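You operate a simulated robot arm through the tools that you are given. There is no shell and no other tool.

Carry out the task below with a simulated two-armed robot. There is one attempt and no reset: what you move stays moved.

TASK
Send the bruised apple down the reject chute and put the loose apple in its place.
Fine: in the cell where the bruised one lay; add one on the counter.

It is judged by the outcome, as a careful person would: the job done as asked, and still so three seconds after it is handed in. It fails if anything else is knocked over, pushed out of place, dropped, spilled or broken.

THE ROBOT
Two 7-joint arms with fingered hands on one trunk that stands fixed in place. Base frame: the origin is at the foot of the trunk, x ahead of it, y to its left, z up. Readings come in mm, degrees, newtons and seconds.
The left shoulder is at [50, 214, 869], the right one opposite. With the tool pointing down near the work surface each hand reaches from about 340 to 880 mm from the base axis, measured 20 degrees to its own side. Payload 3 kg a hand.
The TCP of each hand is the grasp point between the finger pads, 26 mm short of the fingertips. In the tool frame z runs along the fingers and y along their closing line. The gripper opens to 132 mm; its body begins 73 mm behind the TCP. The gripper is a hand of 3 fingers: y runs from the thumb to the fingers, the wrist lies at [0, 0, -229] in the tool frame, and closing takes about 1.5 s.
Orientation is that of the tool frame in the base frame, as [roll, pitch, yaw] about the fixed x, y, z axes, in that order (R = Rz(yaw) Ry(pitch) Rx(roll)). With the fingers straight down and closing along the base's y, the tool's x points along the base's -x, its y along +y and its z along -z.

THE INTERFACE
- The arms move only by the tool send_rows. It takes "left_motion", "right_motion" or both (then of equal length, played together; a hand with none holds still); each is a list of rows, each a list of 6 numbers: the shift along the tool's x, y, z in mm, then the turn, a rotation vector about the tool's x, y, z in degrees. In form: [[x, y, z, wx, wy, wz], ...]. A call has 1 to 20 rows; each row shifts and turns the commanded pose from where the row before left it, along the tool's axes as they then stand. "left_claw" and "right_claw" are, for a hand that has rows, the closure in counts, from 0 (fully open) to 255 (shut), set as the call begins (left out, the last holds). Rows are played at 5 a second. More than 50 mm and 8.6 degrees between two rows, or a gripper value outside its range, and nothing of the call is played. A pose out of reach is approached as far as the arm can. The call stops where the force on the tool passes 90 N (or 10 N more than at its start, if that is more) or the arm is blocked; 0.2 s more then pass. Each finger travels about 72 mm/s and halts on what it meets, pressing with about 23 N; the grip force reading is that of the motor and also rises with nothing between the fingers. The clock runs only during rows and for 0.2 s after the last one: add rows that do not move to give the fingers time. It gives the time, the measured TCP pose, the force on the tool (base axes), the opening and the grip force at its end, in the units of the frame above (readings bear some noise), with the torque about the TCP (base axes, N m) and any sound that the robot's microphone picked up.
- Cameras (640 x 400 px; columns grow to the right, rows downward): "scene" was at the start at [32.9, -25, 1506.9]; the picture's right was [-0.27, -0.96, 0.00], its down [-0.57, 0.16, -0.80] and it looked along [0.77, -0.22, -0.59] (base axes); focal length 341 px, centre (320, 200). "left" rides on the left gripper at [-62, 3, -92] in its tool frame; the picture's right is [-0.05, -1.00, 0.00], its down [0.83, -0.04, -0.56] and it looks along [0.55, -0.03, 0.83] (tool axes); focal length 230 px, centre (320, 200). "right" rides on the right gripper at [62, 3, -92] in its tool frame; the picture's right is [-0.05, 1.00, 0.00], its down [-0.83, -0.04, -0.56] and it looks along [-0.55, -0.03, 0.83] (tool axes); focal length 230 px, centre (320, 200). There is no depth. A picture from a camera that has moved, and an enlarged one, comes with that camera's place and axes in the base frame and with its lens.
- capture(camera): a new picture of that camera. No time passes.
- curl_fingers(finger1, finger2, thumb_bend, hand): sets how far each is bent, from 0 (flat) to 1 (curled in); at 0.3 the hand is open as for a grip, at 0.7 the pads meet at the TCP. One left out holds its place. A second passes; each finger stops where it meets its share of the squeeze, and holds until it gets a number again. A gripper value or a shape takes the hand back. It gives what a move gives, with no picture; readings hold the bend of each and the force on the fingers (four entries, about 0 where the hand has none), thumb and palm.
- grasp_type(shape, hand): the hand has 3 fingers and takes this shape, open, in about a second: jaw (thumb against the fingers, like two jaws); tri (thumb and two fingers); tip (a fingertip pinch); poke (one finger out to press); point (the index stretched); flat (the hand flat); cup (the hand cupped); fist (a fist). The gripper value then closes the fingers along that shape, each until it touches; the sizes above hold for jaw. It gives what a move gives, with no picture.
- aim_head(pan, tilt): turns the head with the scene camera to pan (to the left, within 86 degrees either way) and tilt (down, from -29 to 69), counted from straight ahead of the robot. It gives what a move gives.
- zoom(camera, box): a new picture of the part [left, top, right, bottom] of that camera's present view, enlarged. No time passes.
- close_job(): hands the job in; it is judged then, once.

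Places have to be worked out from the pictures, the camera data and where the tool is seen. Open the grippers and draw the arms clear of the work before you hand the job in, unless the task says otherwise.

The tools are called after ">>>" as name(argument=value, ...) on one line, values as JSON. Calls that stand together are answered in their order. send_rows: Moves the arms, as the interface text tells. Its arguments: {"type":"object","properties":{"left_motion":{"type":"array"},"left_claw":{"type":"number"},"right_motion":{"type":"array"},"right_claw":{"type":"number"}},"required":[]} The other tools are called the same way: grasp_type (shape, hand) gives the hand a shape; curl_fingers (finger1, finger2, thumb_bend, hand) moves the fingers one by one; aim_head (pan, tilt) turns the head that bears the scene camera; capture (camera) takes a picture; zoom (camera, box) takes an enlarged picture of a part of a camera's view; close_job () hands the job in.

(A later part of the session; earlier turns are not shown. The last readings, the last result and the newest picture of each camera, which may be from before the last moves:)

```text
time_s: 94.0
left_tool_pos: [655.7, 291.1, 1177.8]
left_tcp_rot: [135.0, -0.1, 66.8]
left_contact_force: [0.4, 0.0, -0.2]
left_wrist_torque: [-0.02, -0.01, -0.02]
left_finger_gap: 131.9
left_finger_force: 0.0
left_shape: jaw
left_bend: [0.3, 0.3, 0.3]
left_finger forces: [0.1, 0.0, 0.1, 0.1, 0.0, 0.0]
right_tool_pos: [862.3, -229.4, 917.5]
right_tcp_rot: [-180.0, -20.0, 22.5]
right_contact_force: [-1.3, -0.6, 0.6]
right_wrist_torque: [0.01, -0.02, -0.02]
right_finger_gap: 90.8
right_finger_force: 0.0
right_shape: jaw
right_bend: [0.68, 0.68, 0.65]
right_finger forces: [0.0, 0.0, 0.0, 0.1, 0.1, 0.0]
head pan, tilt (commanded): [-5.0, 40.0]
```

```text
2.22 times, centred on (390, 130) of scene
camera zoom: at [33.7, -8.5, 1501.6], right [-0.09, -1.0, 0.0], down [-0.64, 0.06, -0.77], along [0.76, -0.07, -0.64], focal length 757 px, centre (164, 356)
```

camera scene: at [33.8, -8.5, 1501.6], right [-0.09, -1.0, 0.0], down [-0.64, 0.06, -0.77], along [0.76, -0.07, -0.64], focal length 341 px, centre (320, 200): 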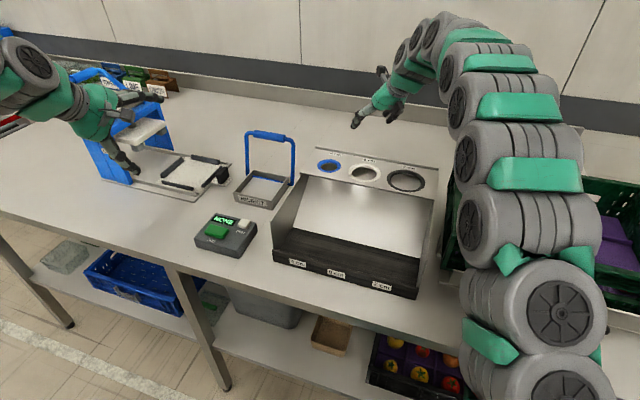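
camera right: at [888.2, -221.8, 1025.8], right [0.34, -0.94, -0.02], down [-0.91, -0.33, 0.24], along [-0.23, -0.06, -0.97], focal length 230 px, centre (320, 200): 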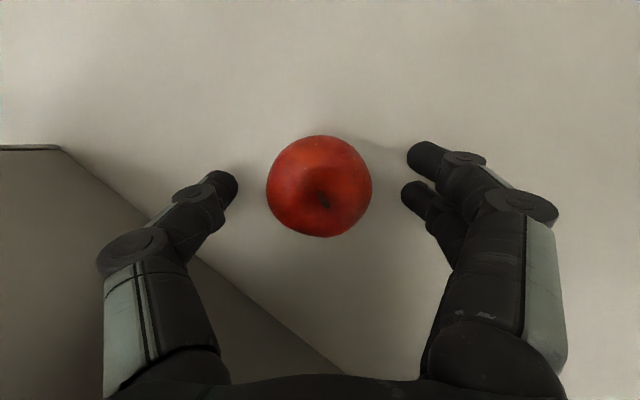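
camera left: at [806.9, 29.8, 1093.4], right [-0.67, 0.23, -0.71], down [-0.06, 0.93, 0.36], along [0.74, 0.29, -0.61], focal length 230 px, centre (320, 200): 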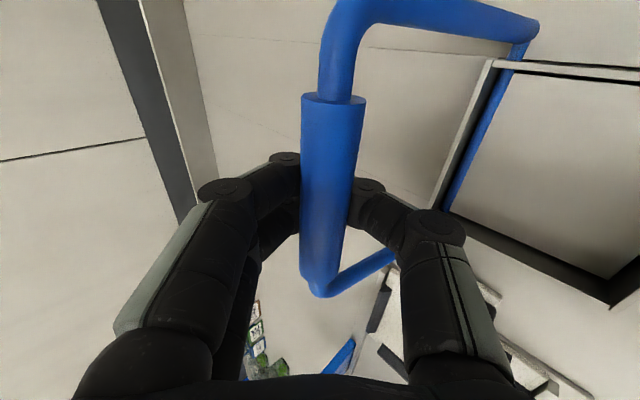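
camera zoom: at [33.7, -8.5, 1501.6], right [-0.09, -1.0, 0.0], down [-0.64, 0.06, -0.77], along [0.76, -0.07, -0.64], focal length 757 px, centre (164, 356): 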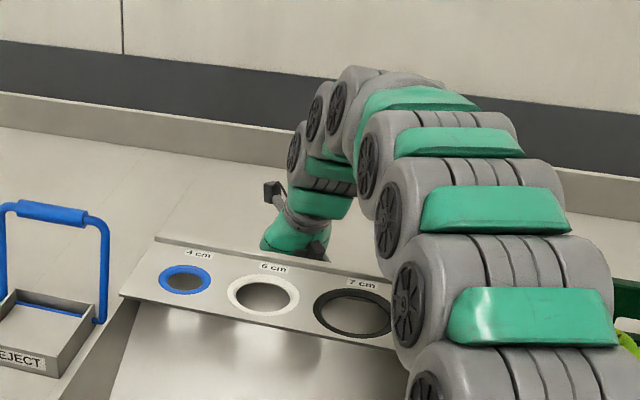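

Centred with no contact. I close on the red apple.

>>> send_rows(right_motion=[[0, 0, 0, 0, 0, 0], [0, 0, 0, 0, 0, 0], [0, 0, 0, 0, 0, 0], [0, 0, 0, 0, 0, 0], [0, 0, 0, 0, 0, 0], [0, 0, 0, 0, 0, 0]], right_claw=255)

>>> capture(camera="right")

```text
time_s: 95.4
left_tool_pos: [655.8, 290.1, 1176.9]
left_tcp_rot: [135.1, 0.0, 66.8]
left_contact_force: [0.5, 0.7, -1.1]
left_wrist_torque: [0.0, -0.03, 0.02]
left_finger_gap: 132.1
left_finger_force: 0.1
left_shape: jaw
left_bend: [0.3, 0.3, 0.3]
left_finger forces: [0.1, 0.0, 0.0, 0.0, 0.1, 0.0]
right_tool_pos: [862.1, -228.6, 918.3]
right_tcp_rot: [-179.9, -20.0, 22.4]
right_contact_force: [-0.5, 0.4, -0.5]
right_wrist_torque: [0.01, 0.0, 0.0]
right_finger_gap: 43.1
right_finger_force: 23.0
right_shape: jaw
right_bend: [0.74, 0.73, 0.7]
right_finger forces: [9.9, 10.7, 0.0, 0.0, 20.6, 0.0]
head pan, tilt (commanded): [-5.0, 40.0]
```

```text
taken
camera right: at [888.2, -221.8, 1026.2], right [0.34, -0.94, -0.02], down [-0.91, -0.33, 0.24], along [-0.23, -0.06, -0.97], focal length 230 px, centre (320, 200)
```

right: 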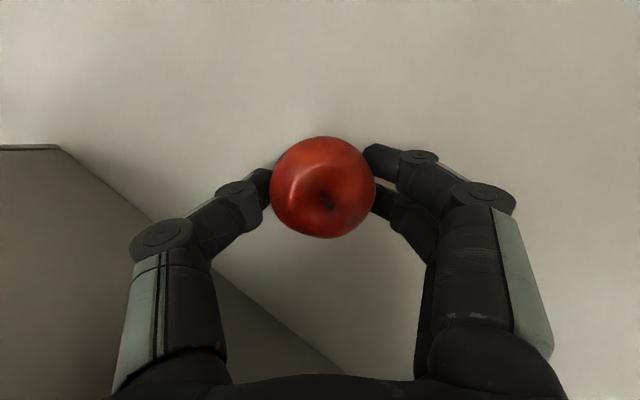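

Held firmly. I lift it the same way I came: up 47 mm, tilt back to 35°, then up above the board.

>>> send_rows(right_motion=[[3.35, 0.35, -11.3, 0, 0, 0], [3.35, 0.35, -11.3, 0, 0, 0], [3.35, 0.35, -11.3, 0, 0, 0], [3.35, 0.35, -11.3, 0, 0, 0], [0, 0, 0, 0, 5, 0], [0, 0, 0, 0, 5, 0], [0, 0, 0, 0, 5, 0], [11.7, 0.1, -14.5, 0, 0, 0], [11.7, 0.1, -14.5, 0, 0, 0], [11.7, 0.1, -14.5, 0, 0, 0], [11.7, 0.1, -14.5, 0, 0, 0], [11.7, 0.1, -14.5, 0, 0, 0], [11.7, 0.1, -14.5, 0, 0, 0]])

>>> capture(camera="right")

>>> capture(camera="scene")

```text
time_s: 98.2
left_tool_pos: [655.9, 289.7, 1177.5]
left_tcp_rot: [135.0, -0.1, 66.8]
left_contact_force: [0.6, -0.5, 0.1]
left_wrist_torque: [0.01, 0.02, 0.02]
left_finger_gap: 131.9
left_finger_force: 0.1
left_shape: jaw
left_bend: [0.3, 0.3, 0.3]
left_finger forces: [0.0, 0.0, 0.0, 0.0, 0.1, 0.0]
right_tool_pos: [867.8, -228.0, 1079.4]
right_tcp_rot: [179.9, -35.0, 22.3]
right_contact_force: [0.6, -0.7, -0.5]
right_wrist_torque: [0.0, 0.0, 0.01]
right_finger_gap: 43.0
right_finger_force: 23.2
right_shape: jaw
right_bend: [0.74, 0.73, 0.7]
right_finger forces: [10.3, 10.7, 0.0, 0.1, 20.4, 0.1]
head pan, tilt (commanded): [-5.0, 40.0]
```

```text
taken
camera right: at [866.4, -232.2, 1189.3], right [0.34, -0.94, -0.03], down [-0.94, -0.34, -0.02], along [0.01, 0.04, -1.0], focal length 230 px, centre (320, 200)
```

right: 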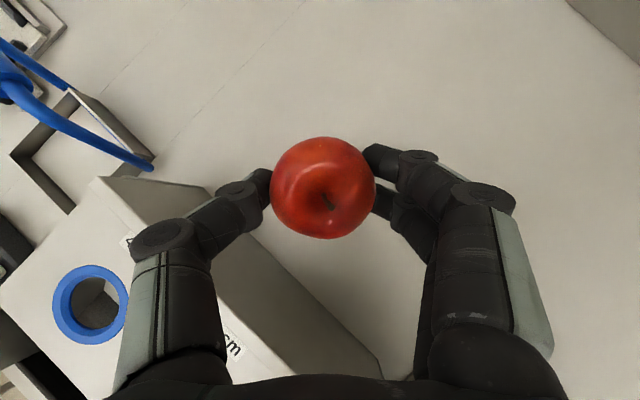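

```text
taken
camera scene: at [33.7, -8.5, 1501.6], right [-0.09, -1.0, 0.0], down [-0.64, 0.06, -0.77], along [0.76, -0.07, -0.64], focal length 341 px, centre (320, 200)
```

scene: 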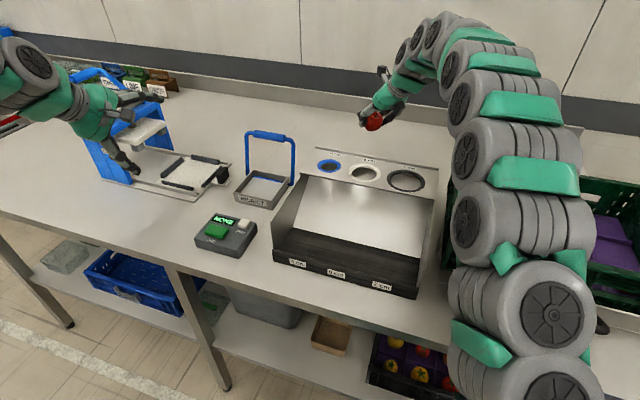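

The red apple is up and clear. I carry it back over the board to the earlier staging point and bring the tool upright, turned as it was for the crate.

>>> send_rows(right_motion=[[-22.4, -9.8, -27.9, 0, 0, 0], [-22.4, -9.8, -27.9, 0, 0, 0], [-22.4, -9.8, -27.9, 0, 0, 0], [-22.4, -9.8, -27.9, 0, 0, 0], [-22.4, -9.8, -27.9, 0, 0, 0], [-22.4, -9.8, -27.9, 0, 0, 0], [-22.4, -9.8, -27.9, 0, 0, 0], [-22.4, -9.8, -27.9, 0, 0, 0]])

>>> send_rows(right_motion=[[0, 0, 0, 0, -7, 0], [0, 0, 0, 0, -7, 0], [0, 0, 0, 0, -7, 0], [0, 0, 0, 0, -7, 0], [0, 0, 0, 0, -7, 0], [0, 0, 0, 0, 0, -7.4], [0, 0, 0, 0, 0, -7.4], [0, 0, 0, 0, 0, -7.4], [0, 0, 0, 0, 0, -7.4], [0, 0, 0, 0, 0, -7.4], [0, 0, 0, 0, 0, -7.4]])

```text
time_s: 100.0
left_tool_pos: [656.0, 290.5, 1177.7]
left_tcp_rot: [135.0, 0.0, 66.9]
left_contact_force: [0.6, 0.3, -0.4]
left_wrist_torque: [0.04, 0.02, -0.01]
left_finger_gap: 132.0
left_finger_force: 0.1
left_shape: jaw
left_bend: [0.3, 0.3, 0.3]
left_finger forces: [0.0, 0.0, 0.0, 0.0, 0.0, 0.0]
right_tool_pos: [585.0, -258.6, 1155.4]
right_tcp_rot: [180.0, -34.9, 22.4]
right_contact_force: [-0.5, -0.9, -0.7]
right_wrist_torque: [0.0, -0.04, 0.0]
right_finger_gap: 42.5
right_finger_force: 23.3
right_shape: jaw
right_bend: [0.74, 0.73, 0.7]
right_finger forces: [10.4, 10.8, 0.0, 0.1, 20.0, 0.1]
head pan, tilt (commanded): [-5.0, 40.0]
```

```text
time_s: 102.4
left_tool_pos: [656.1, 290.9, 1177.7]
left_tcp_rot: [135.0, 0.0, 66.8]
left_contact_force: [0.1, -0.4, 0.1]
left_wrist_torque: [0.0, 0.01, 0.01]
left_finger_gap: 132.2
left_finger_force: 0.1
left_shape: jaw
left_bend: [0.3, 0.3, 0.3]
left_finger forces: [0.1, 0.1, 0.0, 0.1, 0.0, 0.1]
right_tool_pos: [584.4, -259.8, 1157.2]
right_tcp_rot: [180.0, 0.0, 66.9]
right_contact_force: [0.3, 0.7, -0.5]
right_wrist_torque: [0.02, 0.02, 0.03]
right_finger_gap: 42.7
right_finger_force: 22.4
right_shape: jaw
right_bend: [0.74, 0.73, 0.7]
right_finger forces: [10.4, 10.6, 0.0, 0.0, 19.8, 0.0]
head pan, tilt (commanded): [-5.0, 40.0]
```

Upright and aligned. I carry it right to above the emptied cell.

>>> send_rows(right_motion=[[-20, 1.8, 0.6, 0, 0, 0], [-37, 3.2, 0.6, 0, 0, 0], [-37, 3.2, 0.6, 0, 0, 0], [-37, 3.2, 0.6, 0, 0, 0], [-37, 3.2, 0.6, 0, 0, 0], [-37, 3.2, 0.6, 0, 0, 0], [-37, 3.2, 0.6, 0, 0, 0], [-37, 3.2, 0.6, 0, 0, 0], [-37, 3.2, 0.6, 0, 0, 0], [-37, 3.2, 0.6, 0, 0, 0], [-37, 3.2, 0.6, 0, 0, 0], [-20.5, 1.9, 0, 0, 0, 0]])

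>>> capture(camera="right")

```text
time_s: 105.0
left_tool_pos: [656.0, 290.9, 1177.6]
left_tcp_rot: [135.1, 0.1, 66.7]
left_contact_force: [-0.6, -0.1, -0.7]
left_wrist_torque: [-0.02, 0.03, 0.01]
left_finger_gap: 131.9
left_finger_force: 0.0
left_shape: jaw
left_bend: [0.3, 0.3, 0.3]
left_finger forces: [0.0, 0.0, 0.0, 0.0, 0.0, 0.0]
right_tool_pos: [454.6, -653.0, 1150.2]
right_tcp_rot: [-179.9, 0.0, 66.8]
right_contact_force: [0.9, -0.3, -0.9]
right_wrist_torque: [0.03, 0.02, 0.03]
right_finger_gap: 42.6
right_finger_force: 23.0
right_shape: jaw
right_bend: [0.74, 0.73, 0.71]
right_finger forces: [10.3, 10.5, 0.0, 0.1, 19.8, 0.0]
head pan, tilt (commanded): [-5.0, 40.0]
```

```text
taken
camera right: at [482.0, -597.8, 1242.7], right [0.9, -0.44, 0.0], down [-0.37, -0.75, 0.56], along [-0.25, -0.5, -0.83], focal length 230 px, centre (320, 200)
```

right: 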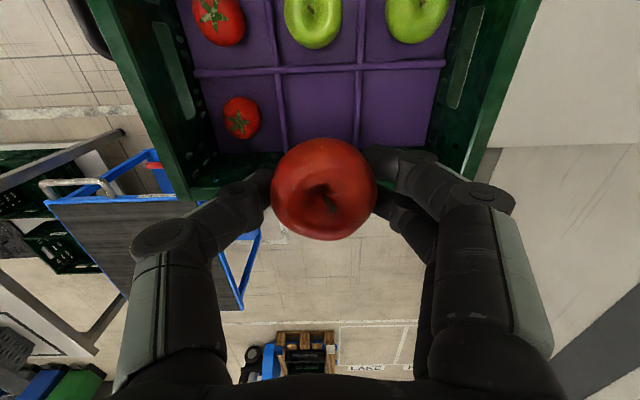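

The empty cell is straight below. I lower the apple toward it, slowing near the bottom.

>>> send_rows(right_motion=[[1.5, -1, 20, 0, 0, 0], [0, 0, 25, 0, 0, 0], [0, 0, 25, 0, 0, 0], [0, 0, 25, 0, 0, 0], [0, 0, 20, 0, 0, 0], [0, 0, 12, 0, 0, 0], [0, 0, 10, 0, 0, 0], [0, 0, 6, 0, 0, 0]])

>>> capture(camera="right")

```text
time_s: 106.8
left_tool_pos: [656.5, 291.8, 1177.7]
left_tcp_rot: [134.9, 0.0, 66.8]
left_contact_force: [0.2, -0.1, 0.4]
left_wrist_torque: [0.01, 0.01, 0.0]
left_finger_gap: 131.7
left_finger_force: 0.1
left_shape: jaw
left_bend: [0.3, 0.3, 0.3]
left_finger forces: [0.0, 0.0, 0.0, 0.1, 0.0, 0.1]
right_tool_pos: [455.7, -649.2, 1007.7]
right_tcp_rot: [180.0, 0.0, 66.8]
right_contact_force: [-0.7, -0.3, -0.6]
right_wrist_torque: [-0.05, -0.02, 0.02]
right_finger_gap: 42.1
right_finger_force: 23.7
right_shape: jaw
right_bend: [0.74, 0.74, 0.71]
right_finger forces: [10.3, 10.6, 0.1, 0.1, 19.5, 0.0]
head pan, tilt (commanded): [-5.0, 40.0]
```

```text
taken
camera right: at [482.1, -594.8, 1099.7], right [0.9, -0.44, 0.0], down [-0.37, -0.75, 0.56], along [-0.24, -0.5, -0.83], focal length 230 px, centre (320, 200)
```

right: 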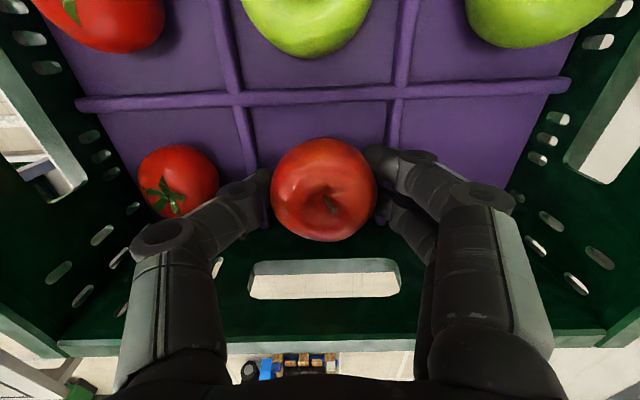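

The apple is inside its cell, not yet touching. I lower in small steps, watching the vertical force.

>>> send_rows(right_motion=[[0, 0, 3, 0, 0, 0], [0, 0, 3, 0, 0, 0]])

>>> send_rows(right_motion=[[0, 0, 2, 0, 0, 0], [0, 0, 2, 0, 0, 0]])

```text
time_s: 107.4
left_tool_pos: [655.7, 291.7, 1178.8]
left_tcp_rot: [135.0, -0.1, 66.8]
left_contact_force: [0.2, 0.3, -0.9]
left_wrist_torque: [0.0, 0.0, 0.0]
left_finger_gap: 132.2
left_finger_force: 0.0
left_shape: jaw
left_bend: [0.3, 0.3, 0.3]
left_finger forces: [0.0, 0.0, 0.0, 0.0, 0.1, 0.1]
right_tool_pos: [455.2, -650.0, 1001.6]
right_tcp_rot: [-179.9, -0.1, 66.9]
right_contact_force: [0.8, -0.6, -0.3]
right_wrist_torque: [0.0, 0.01, 0.01]
right_finger_gap: 41.8
right_finger_force: 22.2
right_shape: jaw
right_bend: [0.74, 0.74, 0.71]
right_finger forces: [10.2, 10.6, 0.1, 0.0, 19.6, 0.1]
head pan, tilt (commanded): [-5.0, 40.0]
```

```text
time_s: 108.0
left_tool_pos: [656.8, 291.0, 1177.1]
left_tcp_rot: [135.0, 0.0, 66.9]
left_contact_force: [0.0, -1.4, 0.7]
left_wrist_torque: [-0.02, 0.01, 0.0]
left_finger_gap: 131.9
left_finger_force: 0.1
left_shape: jaw
left_bend: [0.3, 0.3, 0.3]
left_finger forces: [0.1, 0.0, 0.0, 0.1, 0.0, 0.0]
right_tool_pos: [455.3, -648.9, 997.3]
right_tcp_rot: [-179.9, 0.0, 66.8]
right_contact_force: [0.1, 0.8, -0.4]
right_wrist_torque: [0.01, 0.0, 0.02]
right_finger_gap: 42.2
right_finger_force: 23.1
right_shape: jaw
right_bend: [0.74, 0.74, 0.71]
right_finger forces: [10.2, 10.5, 0.0, 0.0, 19.6, 0.1]
head pan, tilt (commanded): [-5.0, 40.0]
```

No contact yet at 997. I continue down in 2 mm steps.

>>> send_rows(right_motion=[[0, 0, 2, 0, 0, 0], [0, 0, 2, 0, 0, 0]])

>>> send_rows(right_motion=[[0, 0, 2, 0, 0, 0], [0, 0, 2, 0, 0, 0]])

>>> capture(camera="right")

```text
time_s: 108.6
left_tool_pos: [655.7, 291.6, 1177.8]
left_tcp_rot: [135.0, 0.0, 66.8]
left_contact_force: [-0.8, 0.6, 1.2]
left_wrist_torque: [0.01, 0.01, 0.04]
left_finger_gap: 131.9
left_finger_force: 0.0
left_shape: jaw
left_bend: [0.3, 0.3, 0.3]
left_finger forces: [0.1, 0.0, 0.0, 0.0, 0.0, 0.1]
right_tool_pos: [455.5, -648.9, 994.4]
right_tcp_rot: [-180.0, 0.1, 66.8]
right_contact_force: [0.3, -0.3, -0.1]
right_wrist_torque: [0.03, -0.01, 0.01]
right_finger_gap: 42.2
right_finger_force: 23.0
right_shape: jaw
right_bend: [0.74, 0.74, 0.71]
right_finger forces: [10.3, 10.6, 0.1, 0.0, 19.6, 0.1]
head pan, tilt (commanded): [-5.0, 40.0]
```

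```text
time_s: 109.2
left_tool_pos: [656.4, 290.7, 1176.8]
left_tcp_rot: [135.0, 0.0, 66.8]
left_contact_force: [0.1, -0.6, -0.6]
left_wrist_torque: [0.01, 0.0, -0.06]
left_finger_gap: 131.9
left_finger_force: 0.1
left_shape: jaw
left_bend: [0.3, 0.3, 0.3]
left_finger forces: [0.1, 0.0, 0.0, 0.0, 0.0, 0.0]
right_tool_pos: [454.5, -649.3, 989.8]
right_tcp_rot: [180.0, -0.1, 66.8]
right_contact_force: [-1.1, 1.1, 14.6]
right_wrist_torque: [0.02, 0.02, -0.02]
right_finger_gap: 42.5
right_finger_force: 23.1
right_shape: jaw
right_bend: [0.74, 0.74, 0.71]
right_finger forces: [10.8, 11.0, 0.0, 0.1, 21.3, 0.0]
head pan, tilt (commanded): [-5.0, 40.0]
```

```text
taken
camera right: at [482.0, -594.3, 1083.2], right [0.9, -0.44, 0.0], down [-0.37, -0.75, 0.56], along [-0.24, -0.5, -0.83], focal length 230 px, centre (320, 200)
```

right: 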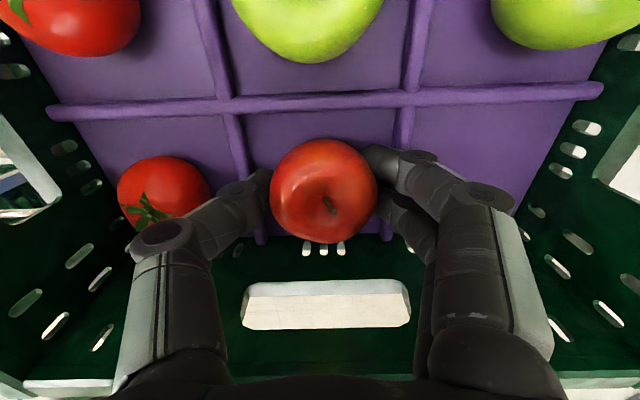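

Touchdown (14.6 N upward). I ease up 1 mm and open gently to about 66 mm.

>>> send_rows(right_motion=[[0, 0, -1, 0, 0, 0], [0, 0, 0, 0, 0, 0], [0, 0, 0, 0, 0, 0], [0, 0, 0, 0, 0, 0], [0, 0, 0, 0, 0, 0]], right_claw=127)

>>> capture(camera="right")

```text
time_s: 110.4
left_tool_pos: [655.7, 291.8, 1176.8]
left_tcp_rot: [135.0, 0.1, 66.8]
left_contact_force: [0.0, -0.2, 0.2]
left_wrist_torque: [-0.01, -0.01, 0.0]
left_finger_gap: 131.9
left_finger_force: 0.0
left_shape: jaw
left_bend: [0.3, 0.3, 0.3]
left_finger forces: [0.1, 0.0, 0.0, 0.0, 0.0, 0.1]
right_tool_pos: [455.6, -649.1, 990.8]
right_tcp_rot: [-179.9, 0.0, 66.8]
right_contact_force: [1.0, -0.6, 5.4]
right_wrist_torque: [-0.04, -0.13, 0.0]
right_finger_gap: 55.2
right_finger_force: 0.0
right_shape: jaw
right_bend: [0.74, 0.74, 0.72]
right_finger forces: [2.7, 3.2, 0.0, 0.0, 5.2, 0.1]
head pan, tilt (commanded): [-5.0, 40.0]
```

```text
taken
camera right: at [482.2, -594.3, 1083.5], right [0.9, -0.44, 0.0], down [-0.37, -0.75, 0.56], along [-0.24, -0.5, -0.83], focal length 230 px, centre (320, 200)
```

right: 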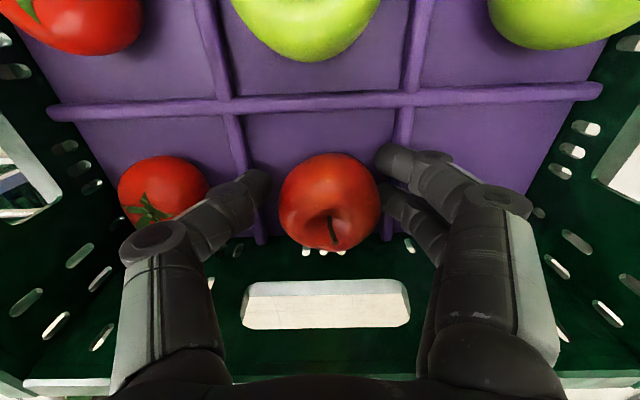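

The apple has settled in the cell; the fingertips are just resting against the cell ridges. I ease the opening to match (no outward push) and lift straight up.

>>> send_rows(right_motion=[[0, 0, 0, 0, 0, 0], [0, 0, 0, 0, 0, 0], [0, 0, -3, 0, 0, 0], [0, 0, -4, 0, 0, 0]], right_claw=146)

>>> capture(camera="right")

```text
time_s: 111.4
left_tool_pos: [655.9, 290.6, 1178.9]
left_tcp_rot: [135.1, -0.1, 66.9]
left_contact_force: [-0.4, 0.2, 0.0]
left_wrist_torque: [0.04, -0.01, 0.0]
left_finger_gap: 131.9
left_finger_force: 0.1
left_shape: jaw
left_bend: [0.3, 0.3, 0.3]
left_finger forces: [0.0, 0.0, 0.1, 0.1, 0.0, 0.0]
right_tool_pos: [454.5, -650.2, 997.9]
right_tcp_rot: [180.0, 0.0, 66.8]
right_contact_force: [0.3, 0.7, -0.9]
right_wrist_torque: [-0.03, -0.02, 0.01]
right_finger_gap: 56.2
right_finger_force: 0.1
right_shape: jaw
right_bend: [0.73, 0.73, 0.7]
right_finger forces: [0.0, 0.1, 0.0, 0.1, 0.1, 0.0]
head pan, tilt (commanded): [-5.0, 40.0]
```

```text
taken
camera right: at [482.0, -594.7, 1090.4], right [0.9, -0.44, 0.0], down [-0.37, -0.75, 0.56], along [-0.24, -0.5, -0.83], focal length 230 px, centre (320, 200)
```

right: 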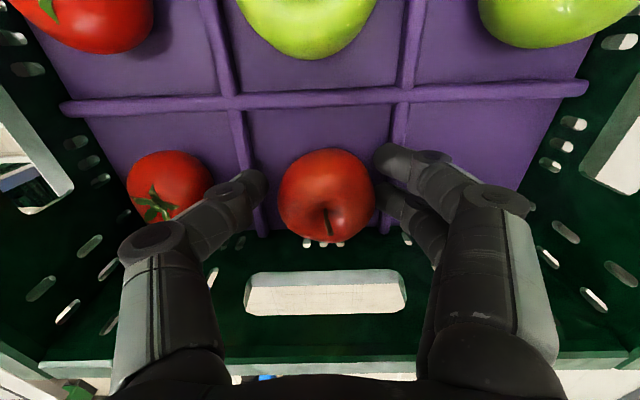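

No contact now, and the apple stays put. I widen slightly and lift out of the crate.

>>> send_rows(right_motion=[[0, 0, -3, 0, 0, 0], [0, 0, -5, 0, 0, 0], [0, 0, -10, 0, 0, 0], [0, 0, -20, 0, 0, 0], [0, 0, -25, 0, 0, 0], [0, 0, -25, 0, 0, 0], [0, 0, -25, 0, 0, 0], [0, 0, -25, 0, 0, 0]], right_claw=120)

>>> capture(camera="right")

```text
time_s: 113.2
left_tool_pos: [656.0, 291.0, 1177.7]
left_tcp_rot: [135.0, 0.0, 67.0]
left_contact_force: [-0.6, 0.1, -0.5]
left_wrist_torque: [0.01, 0.0, 0.01]
left_finger_gap: 131.7
left_finger_force: 0.0
left_shape: jaw
left_bend: [0.3, 0.3, 0.3]
left_finger forces: [0.0, 0.1, 0.0, 0.0, 0.0, 0.0]
right_tool_pos: [455.1, -649.9, 1134.2]
right_tcp_rot: [-179.9, 0.0, 66.8]
right_contact_force: [-0.7, 0.3, 0.2]
right_wrist_torque: [0.01, 0.01, 0.02]
right_finger_gap: 69.4
right_finger_force: 0.2
right_shape: jaw
right_bend: [0.72, 0.72, 0.7]
right_finger forces: [0.0, 0.0, 0.0, 0.0, 0.0, 0.0]
head pan, tilt (commanded): [-5.0, 40.0]
```

```text
taken
camera right: at [481.9, -594.8, 1227.2], right [0.9, -0.44, 0.0], down [-0.37, -0.75, 0.55], along [-0.25, -0.5, -0.83], focal length 230 px, centre (320, 200)
```

right: 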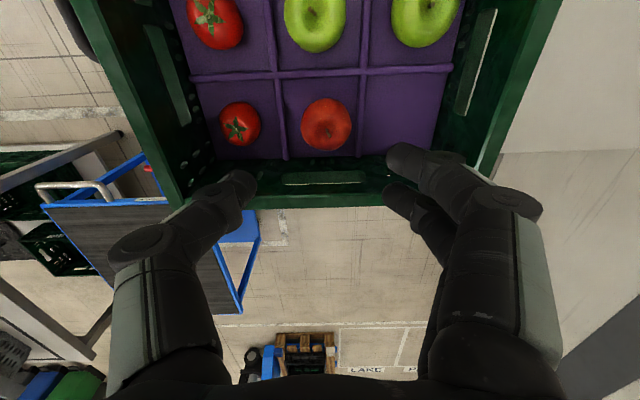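

The red apple sits in the bruised apple's cell. I draw the right arm up and back, clear of the crate, and meanwhile bring the left hand toward the counter box and upright.

>>> send_rows(right_motion=[[0, 0, -20, 0, 0, 0], [15, -15, -15, 0, 0, 0], [20, -20, -15, 0, 0, 0], [20, -20, -10, 0, 0, 0], [20, -20, -10, 0, 0, 0], [20, -20, -10, 0, 0, 0], [20, -20, 0, 0, 0, 0], [20, -20, 0, 0, 0, 0]], right_claw=0)

>>> send_rows(left_motion=[[-29, -14, 14, 0, 0, 0], [-29, -14, 14, 0, 0, 0], [-29, -14, 14, 0, 0, 0], [-29, -14, 14, 0, 0, 0], [0, 0, 0, 7.5, 0, 0], [0, 0, 0, 7.5, 0, 0], [0, 0, 0, 7.5, 0, 0], [0, 0, 0, 7.5, 0, 0], [0, 0, 0, 7.5, 0, 0], [0, 0, 0, 7.5, 0, 0]])

>>> grasp_type(hand="left", shape="poke")

>>> capture(camera="left")

>>> capture(camera="scene")

```text
time_s: 115.0
left_tool_pos: [656.6, 291.4, 1176.9]
left_tcp_rot: [135.1, 0.0, 66.9]
left_contact_force: [0.0, -0.3, 0.1]
left_wrist_torque: [-0.02, 0.0, 0.0]
left_finger_gap: 131.7
left_finger_force: 0.0
left_shape: jaw
left_bend: [0.3, 0.3, 0.3]
left_finger forces: [0.1, 0.0, 0.0, 0.0, 0.0, 0.0]
right_tool_pos: [384.4, -472.7, 1212.8]
right_tcp_rot: [-179.9, 0.1, 66.8]
right_contact_force: [-0.3, -0.2, 0.0]
right_wrist_torque: [0.0, 0.01, -0.02]
right_finger_gap: 131.8
right_finger_force: 0.0
right_shape: jaw
right_bend: [0.3, 0.3, 0.3]
right_finger forces: [0.1, 0.1, 0.0, 0.0, 0.0, 0.0]
head pan, tilt (commanded): [-5.0, 40.0]
```

```text
time_s: 117.2
left_tool_pos: [610.6, 184.5, 1099.2]
left_tcp_rot: [-179.9, 0.0, 66.8]
left_contact_force: [-0.3, -0.7, 0.6]
left_wrist_torque: [0.0, 0.0, 0.03]
left_finger_gap: 131.8
left_finger_force: 0.0
left_shape: jaw
left_bend: [0.3, 0.3, 0.3]
left_finger forces: [0.0, 0.1, 0.0, 0.0, 0.0, 0.0]
right_tool_pos: [383.4, -472.4, 1214.3]
right_tcp_rot: [-180.0, -0.1, 66.8]
right_contact_force: [-1.4, 0.1, -0.3]
right_wrist_torque: [0.02, 0.02, -0.01]
right_finger_gap: 131.9
right_finger_force: 0.1
right_shape: jaw
right_bend: [0.3, 0.3, 0.3]
right_finger forces: [0.0, 0.0, 0.1, 0.0, 0.0, 0.0]
head pan, tilt (commanded): [-5.0, 40.0]
```

```text
time_s: 118.1
left_tool_pos: [610.5, 184.5, 1098.8]
left_tcp_rot: [180.0, 0.1, 66.8]
left_contact_force: [0.1, 0.0, -0.5]
left_wrist_torque: [-0.03, 0.05, 0.0]
left_finger_gap: 0.0
left_finger_force: 0.2
left_shape: poke
left_bend: [1.0, 1.0, 0.45]
left_finger forces: [0.0, 0.0, 0.0, 0.0, 0.0, 0.0]
right_tool_pos: [383.8, -473.3, 1214.6]
right_tcp_rot: [179.9, 0.0, 66.7]
right_contact_force: [0.8, 0.6, 0.0]
right_wrist_torque: [-0.03, 0.0, -0.02]
right_finger_gap: 131.9
right_finger_force: 0.0
right_shape: jaw
right_bend: [0.3, 0.3, 0.3]
right_finger forces: [0.1, 0.0, 0.1, 0.1, 0.1, 0.0]
head pan, tilt (commanded): [-5.0, 40.0]
```

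```text
taken
camera left: at [588.3, 128.1, 1192.5], right [-0.94, 0.35, 0.0], down [0.29, 0.78, 0.56], along [0.19, 0.52, -0.83], focal length 230 px, centre (320, 200)
```

left: 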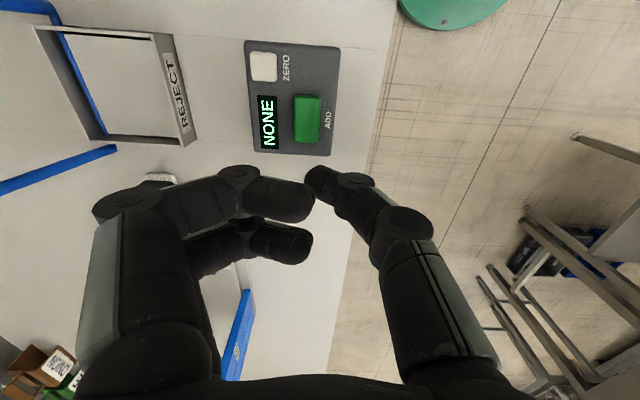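

```text
taken
camera scene: at [33.7, -8.5, 1501.6], right [-0.09, -1.0, 0.0], down [-0.64, 0.06, -0.77], along [0.76, -0.07, -0.64], focal length 341 px, centre (320, 200)
```

scene: 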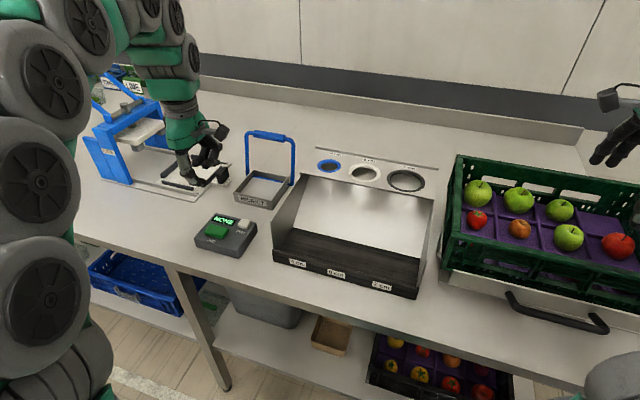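

The poke shape leaves the thumb pointing along the tool axis, with the other fingers curled well above it. I place the ADD button's top at about [624, 188, 926] and move the thumb over it, stopping some 50 mm above.

>>> send_rows(left_motion=[[2, 3, 19, 0, 0, 0], [2, 3, 19, 0, 0, 0], [2, 3, 19, 0, 0, 0], [2.5, 2, 19, 0, 0, 0], [0, 0, 19, 0, 0, 0]])

>>> capture(camera="left")

>>> zoom(camera="scene", box=[140, 130, 300, 270])

```text
time_s: 119.3
left_tool_pos: [624.9, 189.7, 1002.2]
left_tcp_rot: [180.0, 0.1, 66.9]
left_contact_force: [0.2, 0.9, -0.3]
left_wrist_torque: [-0.01, 0.05, -0.01]
left_finger_gap: 0.2
left_finger_force: 0.0
left_shape: poke
left_bend: [1.0, 1.0, 0.45]
left_finger forces: [0.0, 0.0, 0.0, 0.0, 0.1, 0.1]
right_tool_pos: [384.2, -472.6, 1214.6]
right_tcp_rot: [180.0, 0.0, 66.7]
right_contact_force: [0.1, 0.4, 0.0]
right_wrist_torque: [0.0, 0.01, 0.02]
right_finger_gap: 131.9
right_finger_force: 0.0
right_shape: jaw
right_bend: [0.3, 0.3, 0.3]
right_finger forces: [0.0, 0.0, 0.0, 0.0, 0.0, 0.0]
head pan, tilt (commanded): [-5.0, 40.0]
```

```text
taken
camera left: at [602.1, 131.5, 1096.8], right [-0.94, 0.35, 0.0], down [0.29, 0.78, 0.56], along [0.19, 0.52, -0.83], focal length 230 px, centre (320, 200)
```

left: 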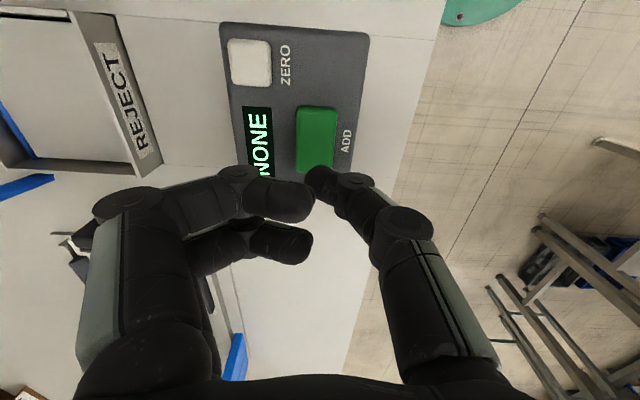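

```text
2.86 times, centred on (220, 200) of scene
camera zoom: at [33.7, -8.5, 1501.6], right [-0.09, -1.0, 0.0], down [-0.64, 0.06, -0.77], along [0.76, -0.07, -0.64], focal length 973 px, centre (606, 200)
```

zoom: 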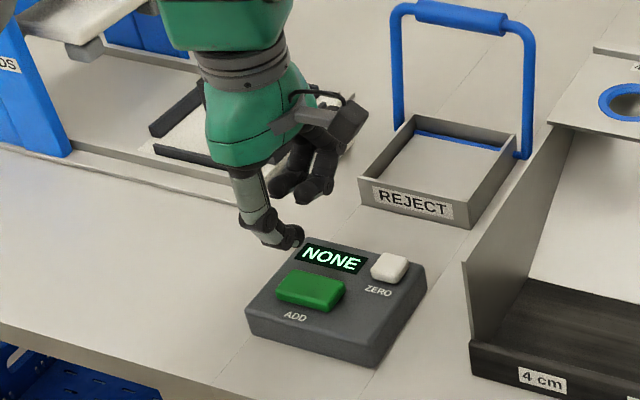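

The thumb tip is over the ADD button (within ~4 mm of its centre). I trim that, lower 40 mm, then check.

>>> send_rows(left_motion=[[-3, 2, 15, 0, 0, 0], [0, 0, 15, 0, 0, 0], [0, 0, 10, 0, 0, 0]])

>>> capture(camera="left")

>>> zoom(camera="scene", box=[140, 130, 300, 270])

```text
time_s: 120.1
left_tool_pos: [625.7, 185.8, 964.0]
left_tcp_rot: [180.0, -0.1, 66.8]
left_contact_force: [-0.2, 0.1, -0.1]
left_wrist_torque: [-0.07, -0.03, -0.04]
left_finger_gap: 0.3
left_finger_force: 0.1
left_shape: poke
left_bend: [1.0, 1.0, 0.45]
left_finger forces: [0.0, 0.0, 0.1, 0.0, 0.0, 0.0]
right_tool_pos: [385.2, -472.3, 1214.3]
right_tcp_rot: [-180.0, 0.0, 66.8]
right_contact_force: [-1.0, 0.0, 0.8]
right_wrist_torque: [0.03, -0.01, 0.0]
right_finger_gap: 131.8
right_finger_force: 0.1
right_shape: jaw
right_bend: [0.3, 0.3, 0.3]
right_finger forces: [0.0, 0.0, 0.0, 0.2, 0.0, 0.0]
head pan, tilt (commanded): [-5.0, 40.0]
```

```text
taken
camera left: at [602.7, 128.2, 1058.0], right [-0.94, 0.34, 0.0], down [0.29, 0.78, 0.56], along [0.19, 0.52, -0.83], focal length 230 px, centre (320, 200)
```

left: 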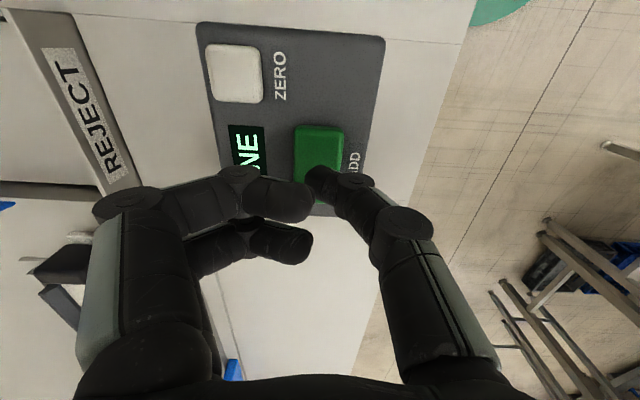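

```text
2.86 times, centred on (220, 200) of scene
camera zoom: at [33.7, -8.5, 1501.6], right [-0.09, -1.0, 0.0], down [-0.64, 0.06, -0.77], along [0.76, -0.07, -0.64], focal length 973 px, centre (606, 200)
```

zoom: 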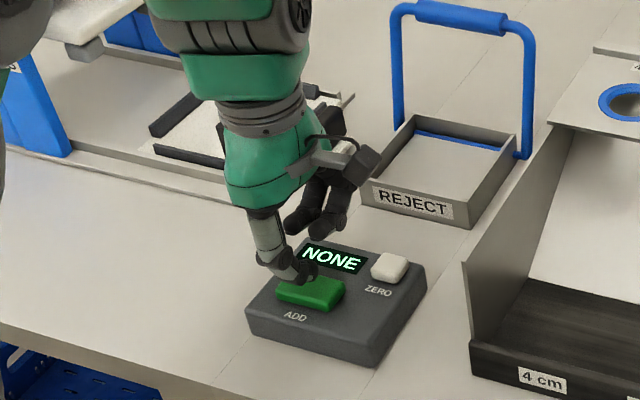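

The thumb tip is just above the green button. I lower in small steps, watching force and display.

>>> send_rows(left_motion=[[0, 0, 3, 0, 0, 0], [0, 0, 3, 0, 0, 0], [0, 0, 2, 0, 0, 0]])

>>> send_rows(left_motion=[[0, 0, 2, 0, 0, 0], [0, 0, 2, 0, 0, 0]])

>>> zoom(camera="scene", box=[140, 130, 300, 270])

```text
time_s: 120.9
left_tool_pos: [624.6, 186.4, 956.8]
left_tcp_rot: [-179.8, 0.0, 66.8]
left_contact_force: [0.1, -0.9, -0.6]
left_wrist_torque: [-0.02, -0.01, 0.02]
left_finger_gap: 0.1
left_finger_force: 0.0
left_shape: poke
left_bend: [1.0, 1.0, 0.45]
left_finger forces: [0.1, 0.0, 0.1, 0.0, 0.1, 0.0]
right_tool_pos: [383.8, -471.9, 1213.9]
right_tcp_rot: [-180.0, 0.1, 66.8]
right_contact_force: [-0.5, -0.9, 0.3]
right_wrist_torque: [-0.02, 0.0, -0.02]
right_finger_gap: 131.8
right_finger_force: 0.0
right_shape: jaw
right_bend: [0.3, 0.3, 0.3]
right_finger forces: [0.1, 0.1, 0.0, 0.0, 0.0, 0.1]
head pan, tilt (commanded): [-5.0, 40.0]
```

```text
time_s: 121.5
left_tool_pos: [624.4, 185.3, 952.0]
left_tcp_rot: [-180.0, 0.0, 66.9]
left_contact_force: [-0.6, 0.5, 1.6]
left_wrist_torque: [-0.01, 0.02, 0.01]
left_finger_gap: 0.1
left_finger_force: 0.0
left_shape: poke
left_bend: [1.0, 1.0, 0.45]
left_finger forces: [0.1, 0.1, 0.0, 0.1, 1.6, 0.0]
right_tool_pos: [384.7, -473.0, 1214.9]
right_tcp_rot: [180.0, 0.0, 66.8]
right_contact_force: [0.0, 0.6, -0.6]
right_wrist_torque: [0.01, 0.01, -0.02]
right_finger_gap: 131.8
right_finger_force: 0.1
right_shape: jaw
right_bend: [0.3, 0.3, 0.3]
right_finger forces: [0.0, 0.0, 0.0, 0.0, 0.0, 0.0]
head pan, tilt (commanded): [-5.0, 40.0]
```

```text
2.86 times, centred on (220, 200) of scene
camera zoom: at [33.7, -8.5, 1501.6], right [-0.09, -1.0, 0.0], down [-0.64, 0.06, -0.77], along [0.76, -0.07, -0.64], focal length 973 px, centre (606, 200)
```

zoom: 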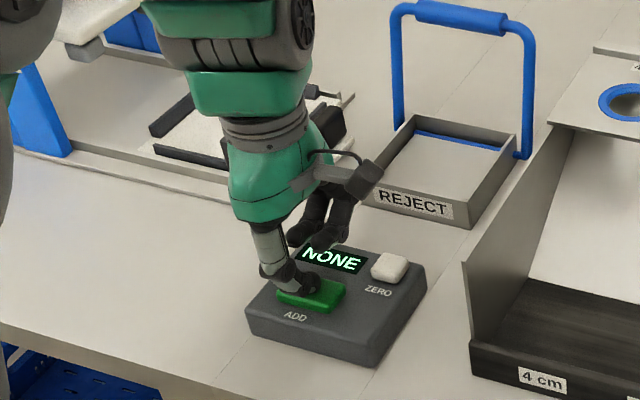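

Light touch on the button (1.6 N on the thumb). I press a little further.

>>> send_rows(left_motion=[[0, 0, 1.5, 0, 0, 0], [0, 0, 1.5, 0, 0, 0]])

>>> zoom(camera="scene", box=[140, 130, 300, 270])

```text
time_s: 122.1
left_tool_pos: [625.4, 185.3, 948.6]
left_tcp_rot: [180.0, 0.1, 66.8]
left_contact_force: [-0.2, 0.5, 2.9]
left_wrist_torque: [0.05, -0.05, 0.03]
left_finger_gap: 0.0
left_finger_force: 0.1
left_shape: poke
left_bend: [1.0, 1.0, 0.45]
left_finger forces: [0.0, 0.0, 0.0, 0.0, 2.9, 0.0]
right_tool_pos: [384.7, -472.6, 1214.6]
right_tcp_rot: [-179.9, 0.0, 66.8]
right_contact_force: [0.6, -0.9, 0.1]
right_wrist_torque: [0.01, 0.01, -0.03]
right_finger_gap: 132.2
right_finger_force: 0.1
right_shape: jaw
right_bend: [0.3, 0.3, 0.3]
right_finger forces: [0.1, 0.0, 0.0, 0.0, 0.0, 0.0]
head pan, tilt (commanded): [-5.0, 40.0]
heard: click
```

```text
2.86 times, centred on (220, 200) of scene
camera zoom: at [33.6, -8.5, 1501.6], right [-0.09, -1.0, 0.0], down [-0.64, 0.06, -0.77], along [0.76, -0.07, -0.64], focal length 973 px, centre (606, 200)
```

zoom: 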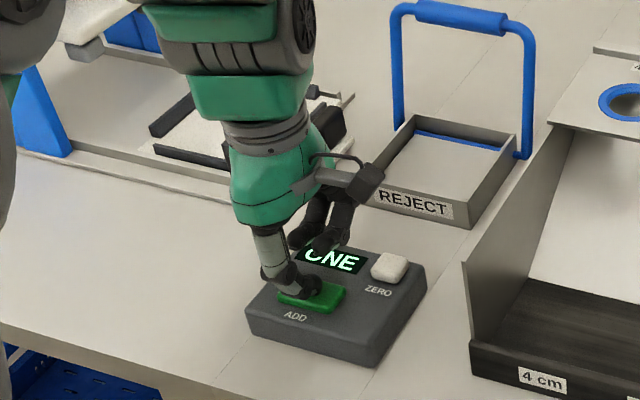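

A click, and the display now reads ONE. I lift straight off the button so it counts only once.

>>> send_rows(left_motion=[[0, 0, -10, 0, 0, 0], [0, 0, -15, 0, 0, 0], [0, 0, -20, 0, 0, 0], [0, 0, -25, 0, 0, 0], [0, 0, -25, 0, 0, 0], [0, 0, -25, 0, 0, 0], [0, 0, -25, 0, 0, 0]])

>>> zoom(camera="scene", box=[140, 130, 300, 270])

>>> capture(camera="left")

```text
time_s: 123.7
left_tool_pos: [625.5, 184.0, 1094.8]
left_tcp_rot: [-180.0, 0.0, 66.9]
left_contact_force: [-0.3, -0.6, -0.5]
left_wrist_torque: [0.0, -0.01, -0.01]
left_finger_gap: 0.1
left_finger_force: 0.1
left_shape: poke
left_bend: [1.0, 1.0, 0.45]
left_finger forces: [0.1, 0.0, 0.0, 0.0, 0.1, 0.1]
right_tool_pos: [384.5, -472.4, 1215.0]
right_tcp_rot: [-179.9, 0.0, 66.8]
right_contact_force: [-0.1, 0.4, 0.6]
right_wrist_torque: [0.0, -0.02, -0.01]
right_finger_gap: 131.9
right_finger_force: 0.2
right_shape: jaw
right_bend: [0.3, 0.3, 0.3]
right_finger forces: [0.0, 0.0, 0.0, 0.0, 0.0, 0.1]
head pan, tilt (commanded): [-5.0, 40.0]
```

```text
2.86 times, centred on (220, 200) of scene
camera zoom: at [33.7, -8.5, 1501.6], right [-0.09, -1.0, 0.0], down [-0.64, 0.06, -0.77], along [0.76, -0.07, -0.64], focal length 973 px, centre (606, 200)
```

zoom: 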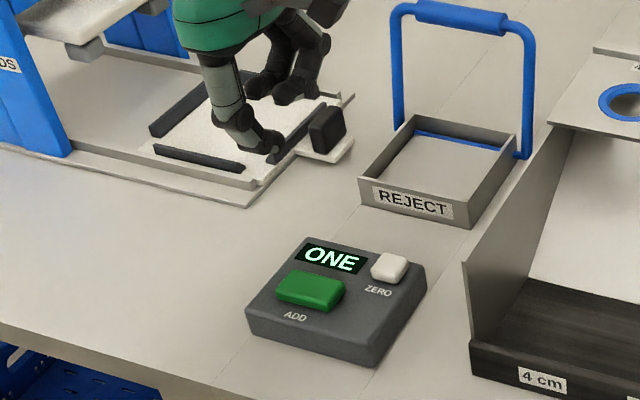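

```text
taken
camera left: at [602.8, 128.1, 1187.8], right [-0.94, 0.34, 0.0], down [0.29, 0.78, 0.56], along [0.19, 0.52, -0.83], focal length 230 px, centre (320, 200)
```

left: 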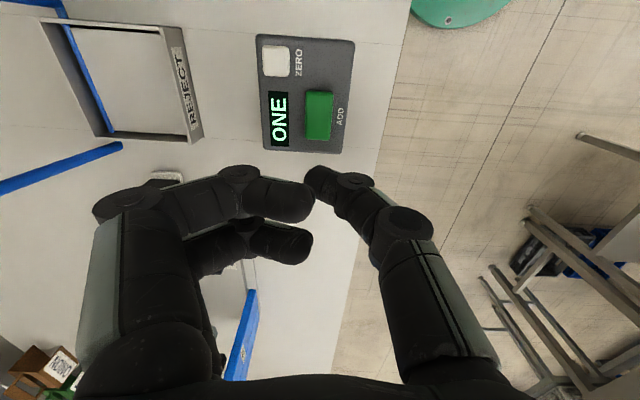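

The counter shows ONE. I raise and draw back the left arm, open its hand, and check the crate and the whole scene.

>>> send_rows(left_motion=[[0, -10, -25, 0, 0, 0], [0, -20, -25, 0, 0, 0], [0, -25, -25, 0, 0, 0], [0, -25, -20, 0, 0, 0], [0, -25, -15, 0, 0, 0], [0, -25, -10, 0, 0, 0], [0, -25, 0, 0, 0, 0]])

>>> grasp_type(hand="left", shape="jaw")

>>> aim_head(pan=-16, tilt=38)

>>> capture(camera="scene")

>>> zoom(camera="scene", box=[380, 140, 640, 310])

>>> capture(camera="right")

```text
time_s: 125.3
left_tool_pos: [480.7, 245.2, 1214.0]
left_tcp_rot: [-179.9, 0.1, 66.9]
left_contact_force: [0.2, -0.3, -0.1]
left_wrist_torque: [0.0, 0.0, 0.0]
left_finger_gap: 0.1
left_finger_force: 0.0
left_shape: poke
left_bend: [1.0, 1.0, 0.45]
left_finger forces: [0.1, 0.1, 0.0, 0.0, 0.1, 0.0]
right_tool_pos: [384.1, -472.8, 1214.3]
right_tcp_rot: [-180.0, -0.1, 66.8]
right_contact_force: [-0.2, -0.3, -0.2]
right_wrist_torque: [-0.01, 0.0, 0.01]
right_finger_gap: 131.7
right_finger_force: 0.1
right_shape: jaw
right_bend: [0.3, 0.3, 0.3]
right_finger forces: [0.0, 0.1, 0.0, 0.0, 0.0, 0.0]
head pan, tilt (commanded): [-5.0, 40.0]
```

```text
time_s: 126.2
left_tool_pos: [480.2, 244.7, 1214.5]
left_tcp_rot: [179.9, 0.0, 66.8]
left_contact_force: [-0.3, -0.2, 0.1]
left_wrist_torque: [0.0, 0.0, -0.01]
left_finger_gap: 131.7
left_finger_force: 0.0
left_shape: jaw
left_bend: [0.3, 0.3, 0.3]
left_finger forces: [0.0, 0.0, 0.0, 0.0, 0.1, 0.0]
right_tool_pos: [383.7, -473.0, 1214.9]
right_tcp_rot: [-180.0, 0.0, 66.8]
right_contact_force: [0.6, 0.1, -0.3]
right_wrist_torque: [0.02, 0.02, 0.02]
right_finger_gap: 131.7
right_finger_force: 0.1
right_shape: jaw
right_bend: [0.3, 0.3, 0.3]
right_finger forces: [0.0, 0.0, 0.0, 0.0, 0.0, 0.0]
head pan, tilt (commanded): [-5.0, 40.0]
```

```text
time_s: 127.0
left_tool_pos: [480.6, 244.7, 1214.4]
left_tcp_rot: [180.0, 0.0, 66.8]
left_contact_force: [-0.4, -0.1, 0.2]
left_wrist_torque: [0.0, -0.01, 0.02]
left_finger_gap: 131.9
left_finger_force: 0.0
left_shape: jaw
left_bend: [0.3, 0.3, 0.3]
left_finger forces: [0.0, 0.0, 0.2, 0.1, 0.0, 0.1]
right_tool_pos: [384.5, -473.0, 1214.6]
right_tcp_rot: [-180.0, -0.1, 66.7]
right_contact_force: [-0.1, 0.5, -0.2]
right_wrist_torque: [0.03, 0.02, -0.02]
right_finger_gap: 131.8
right_finger_force: 0.1
right_shape: jaw
right_bend: [0.3, 0.3, 0.3]
right_finger forces: [0.0, 0.0, 0.0, 0.1, 0.0, 0.1]
head pan, tilt (commanded): [-16.0, 38.0]
```

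```text
taken
camera scene: at [32.0, -24.8, 1504.6], right [-0.28, -0.96, 0.0], down [-0.59, 0.17, -0.79], along [0.76, -0.22, -0.62], focal length 341 px, centre (320, 200)
```

scene: 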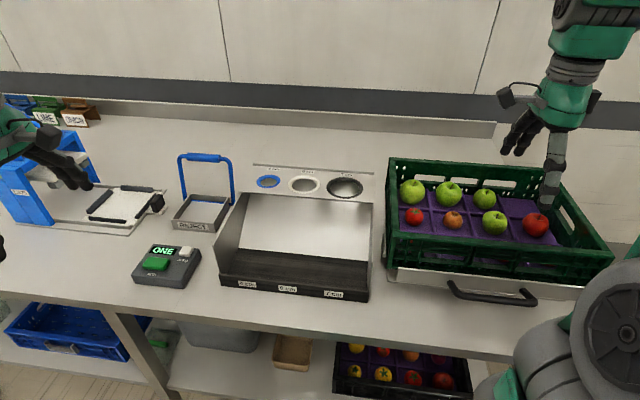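

```text
2.35 times, centred on (510, 225) of scene
camera zoom: at [32.0, -24.8, 1504.6], right [-0.28, -0.96, 0.0], down [-0.59, 0.17, -0.79], along [0.76, -0.22, -0.62], focal length 801 px, centre (-127, 141)
```

zoom: 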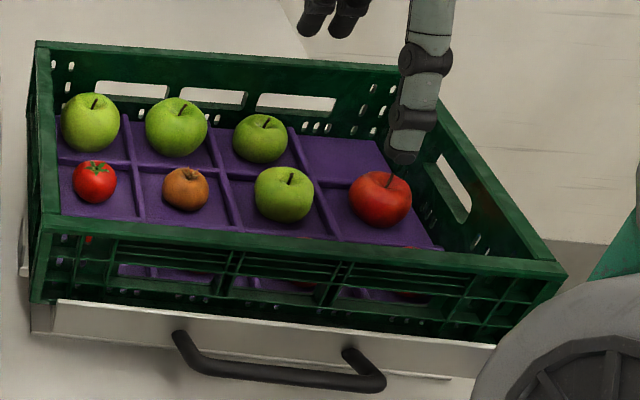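

```text
taken
camera right: at [411.1, -417.2, 1307.2], right [0.9, -0.44, 0.0], down [-0.37, -0.75, 0.56], along [-0.25, -0.5, -0.83], focal length 230 px, centre (320, 200)
```

right: 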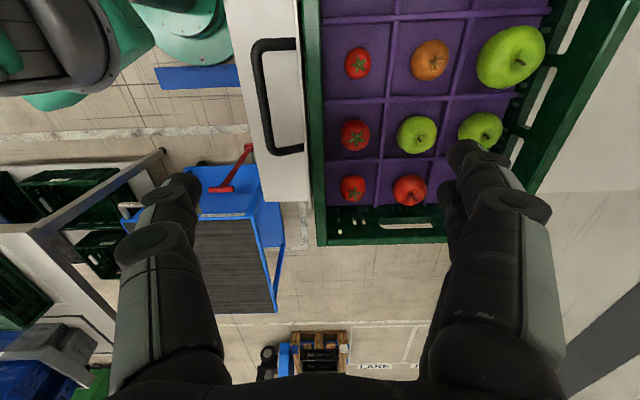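

Everything is in order: red apple in the bruised one's cell, flap empty and shut, counter at ONE, nothing else moved. I pull both arms a little further up and back, then look once more.

>>> send_rows(right_motion=[[10, -20, -15, 0, 0, 0], [10, -20, -15, 0, 0, 0], [10, -20, -10, 0, 0, 0], [0, 0, 0, 0, 0, 0], [0, 0, 0, 0, 0, 0]], left_motion=[[0, -15, -15, 0, 0, 0], [0, -15, -15, 0, 0, 0], [0, -15, -10, 0, 0, 0], [0, 0, 0, 0, 0, 0], [0, 0, 0, 0, 0, 0]])

>>> capture(camera="scene")

>>> zoom(camera="scene", box=[120, 140, 380, 310])

```text
time_s: 128.2
left_tool_pos: [439.6, 262.8, 1254.3]
left_tcp_rot: [180.0, 0.0, 66.8]
left_contact_force: [-0.3, 0.6, 0.6]
left_wrist_torque: [-0.01, 0.01, 0.01]
left_finger_gap: 131.9
left_finger_force: 0.2
left_shape: jaw
left_bend: [0.3, 0.3, 0.3]
left_finger forces: [0.0, 0.1, 0.1, 0.1, 0.1, 0.1]
right_tool_pos: [342.0, -421.1, 1255.9]
right_tcp_rot: [180.0, -0.1, 66.9]
right_contact_force: [0.2, -0.1, -0.1]
right_wrist_torque: [0.04, -0.02, -0.03]
right_finger_gap: 131.9
right_finger_force: 0.1
right_shape: jaw
right_bend: [0.3, 0.3, 0.3]
right_finger forces: [0.0, 0.0, 0.0, 0.0, 0.1, 0.0]
head pan, tilt (commanded): [-16.0, 38.0]
```

```text
taken
camera scene: at [32.0, -24.9, 1504.6], right [-0.28, -0.96, 0.0], down [-0.59, 0.17, -0.79], along [0.76, -0.22, -0.62], focal length 341 px, centre (320, 200)
```

scene: 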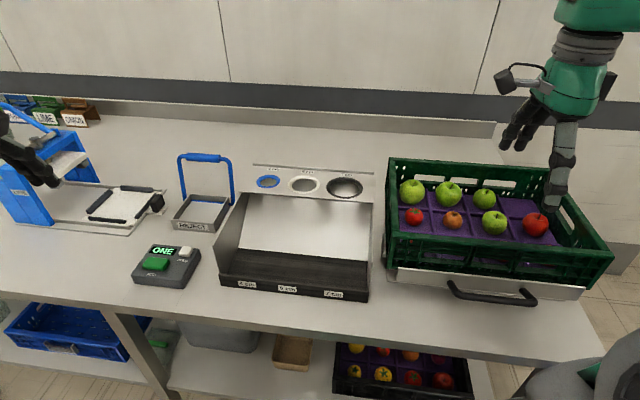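

```text
2.35 times, centred on (250, 225) of scene
camera zoom: at [32.0, -24.9, 1504.6], right [-0.28, -0.96, 0.0], down [-0.59, 0.17, -0.79], along [0.76, -0.22, -0.62], focal length 801 px, centre (485, 141)
```

zoom: 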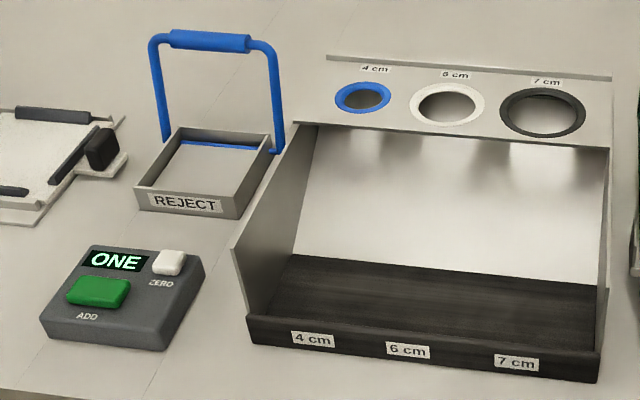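

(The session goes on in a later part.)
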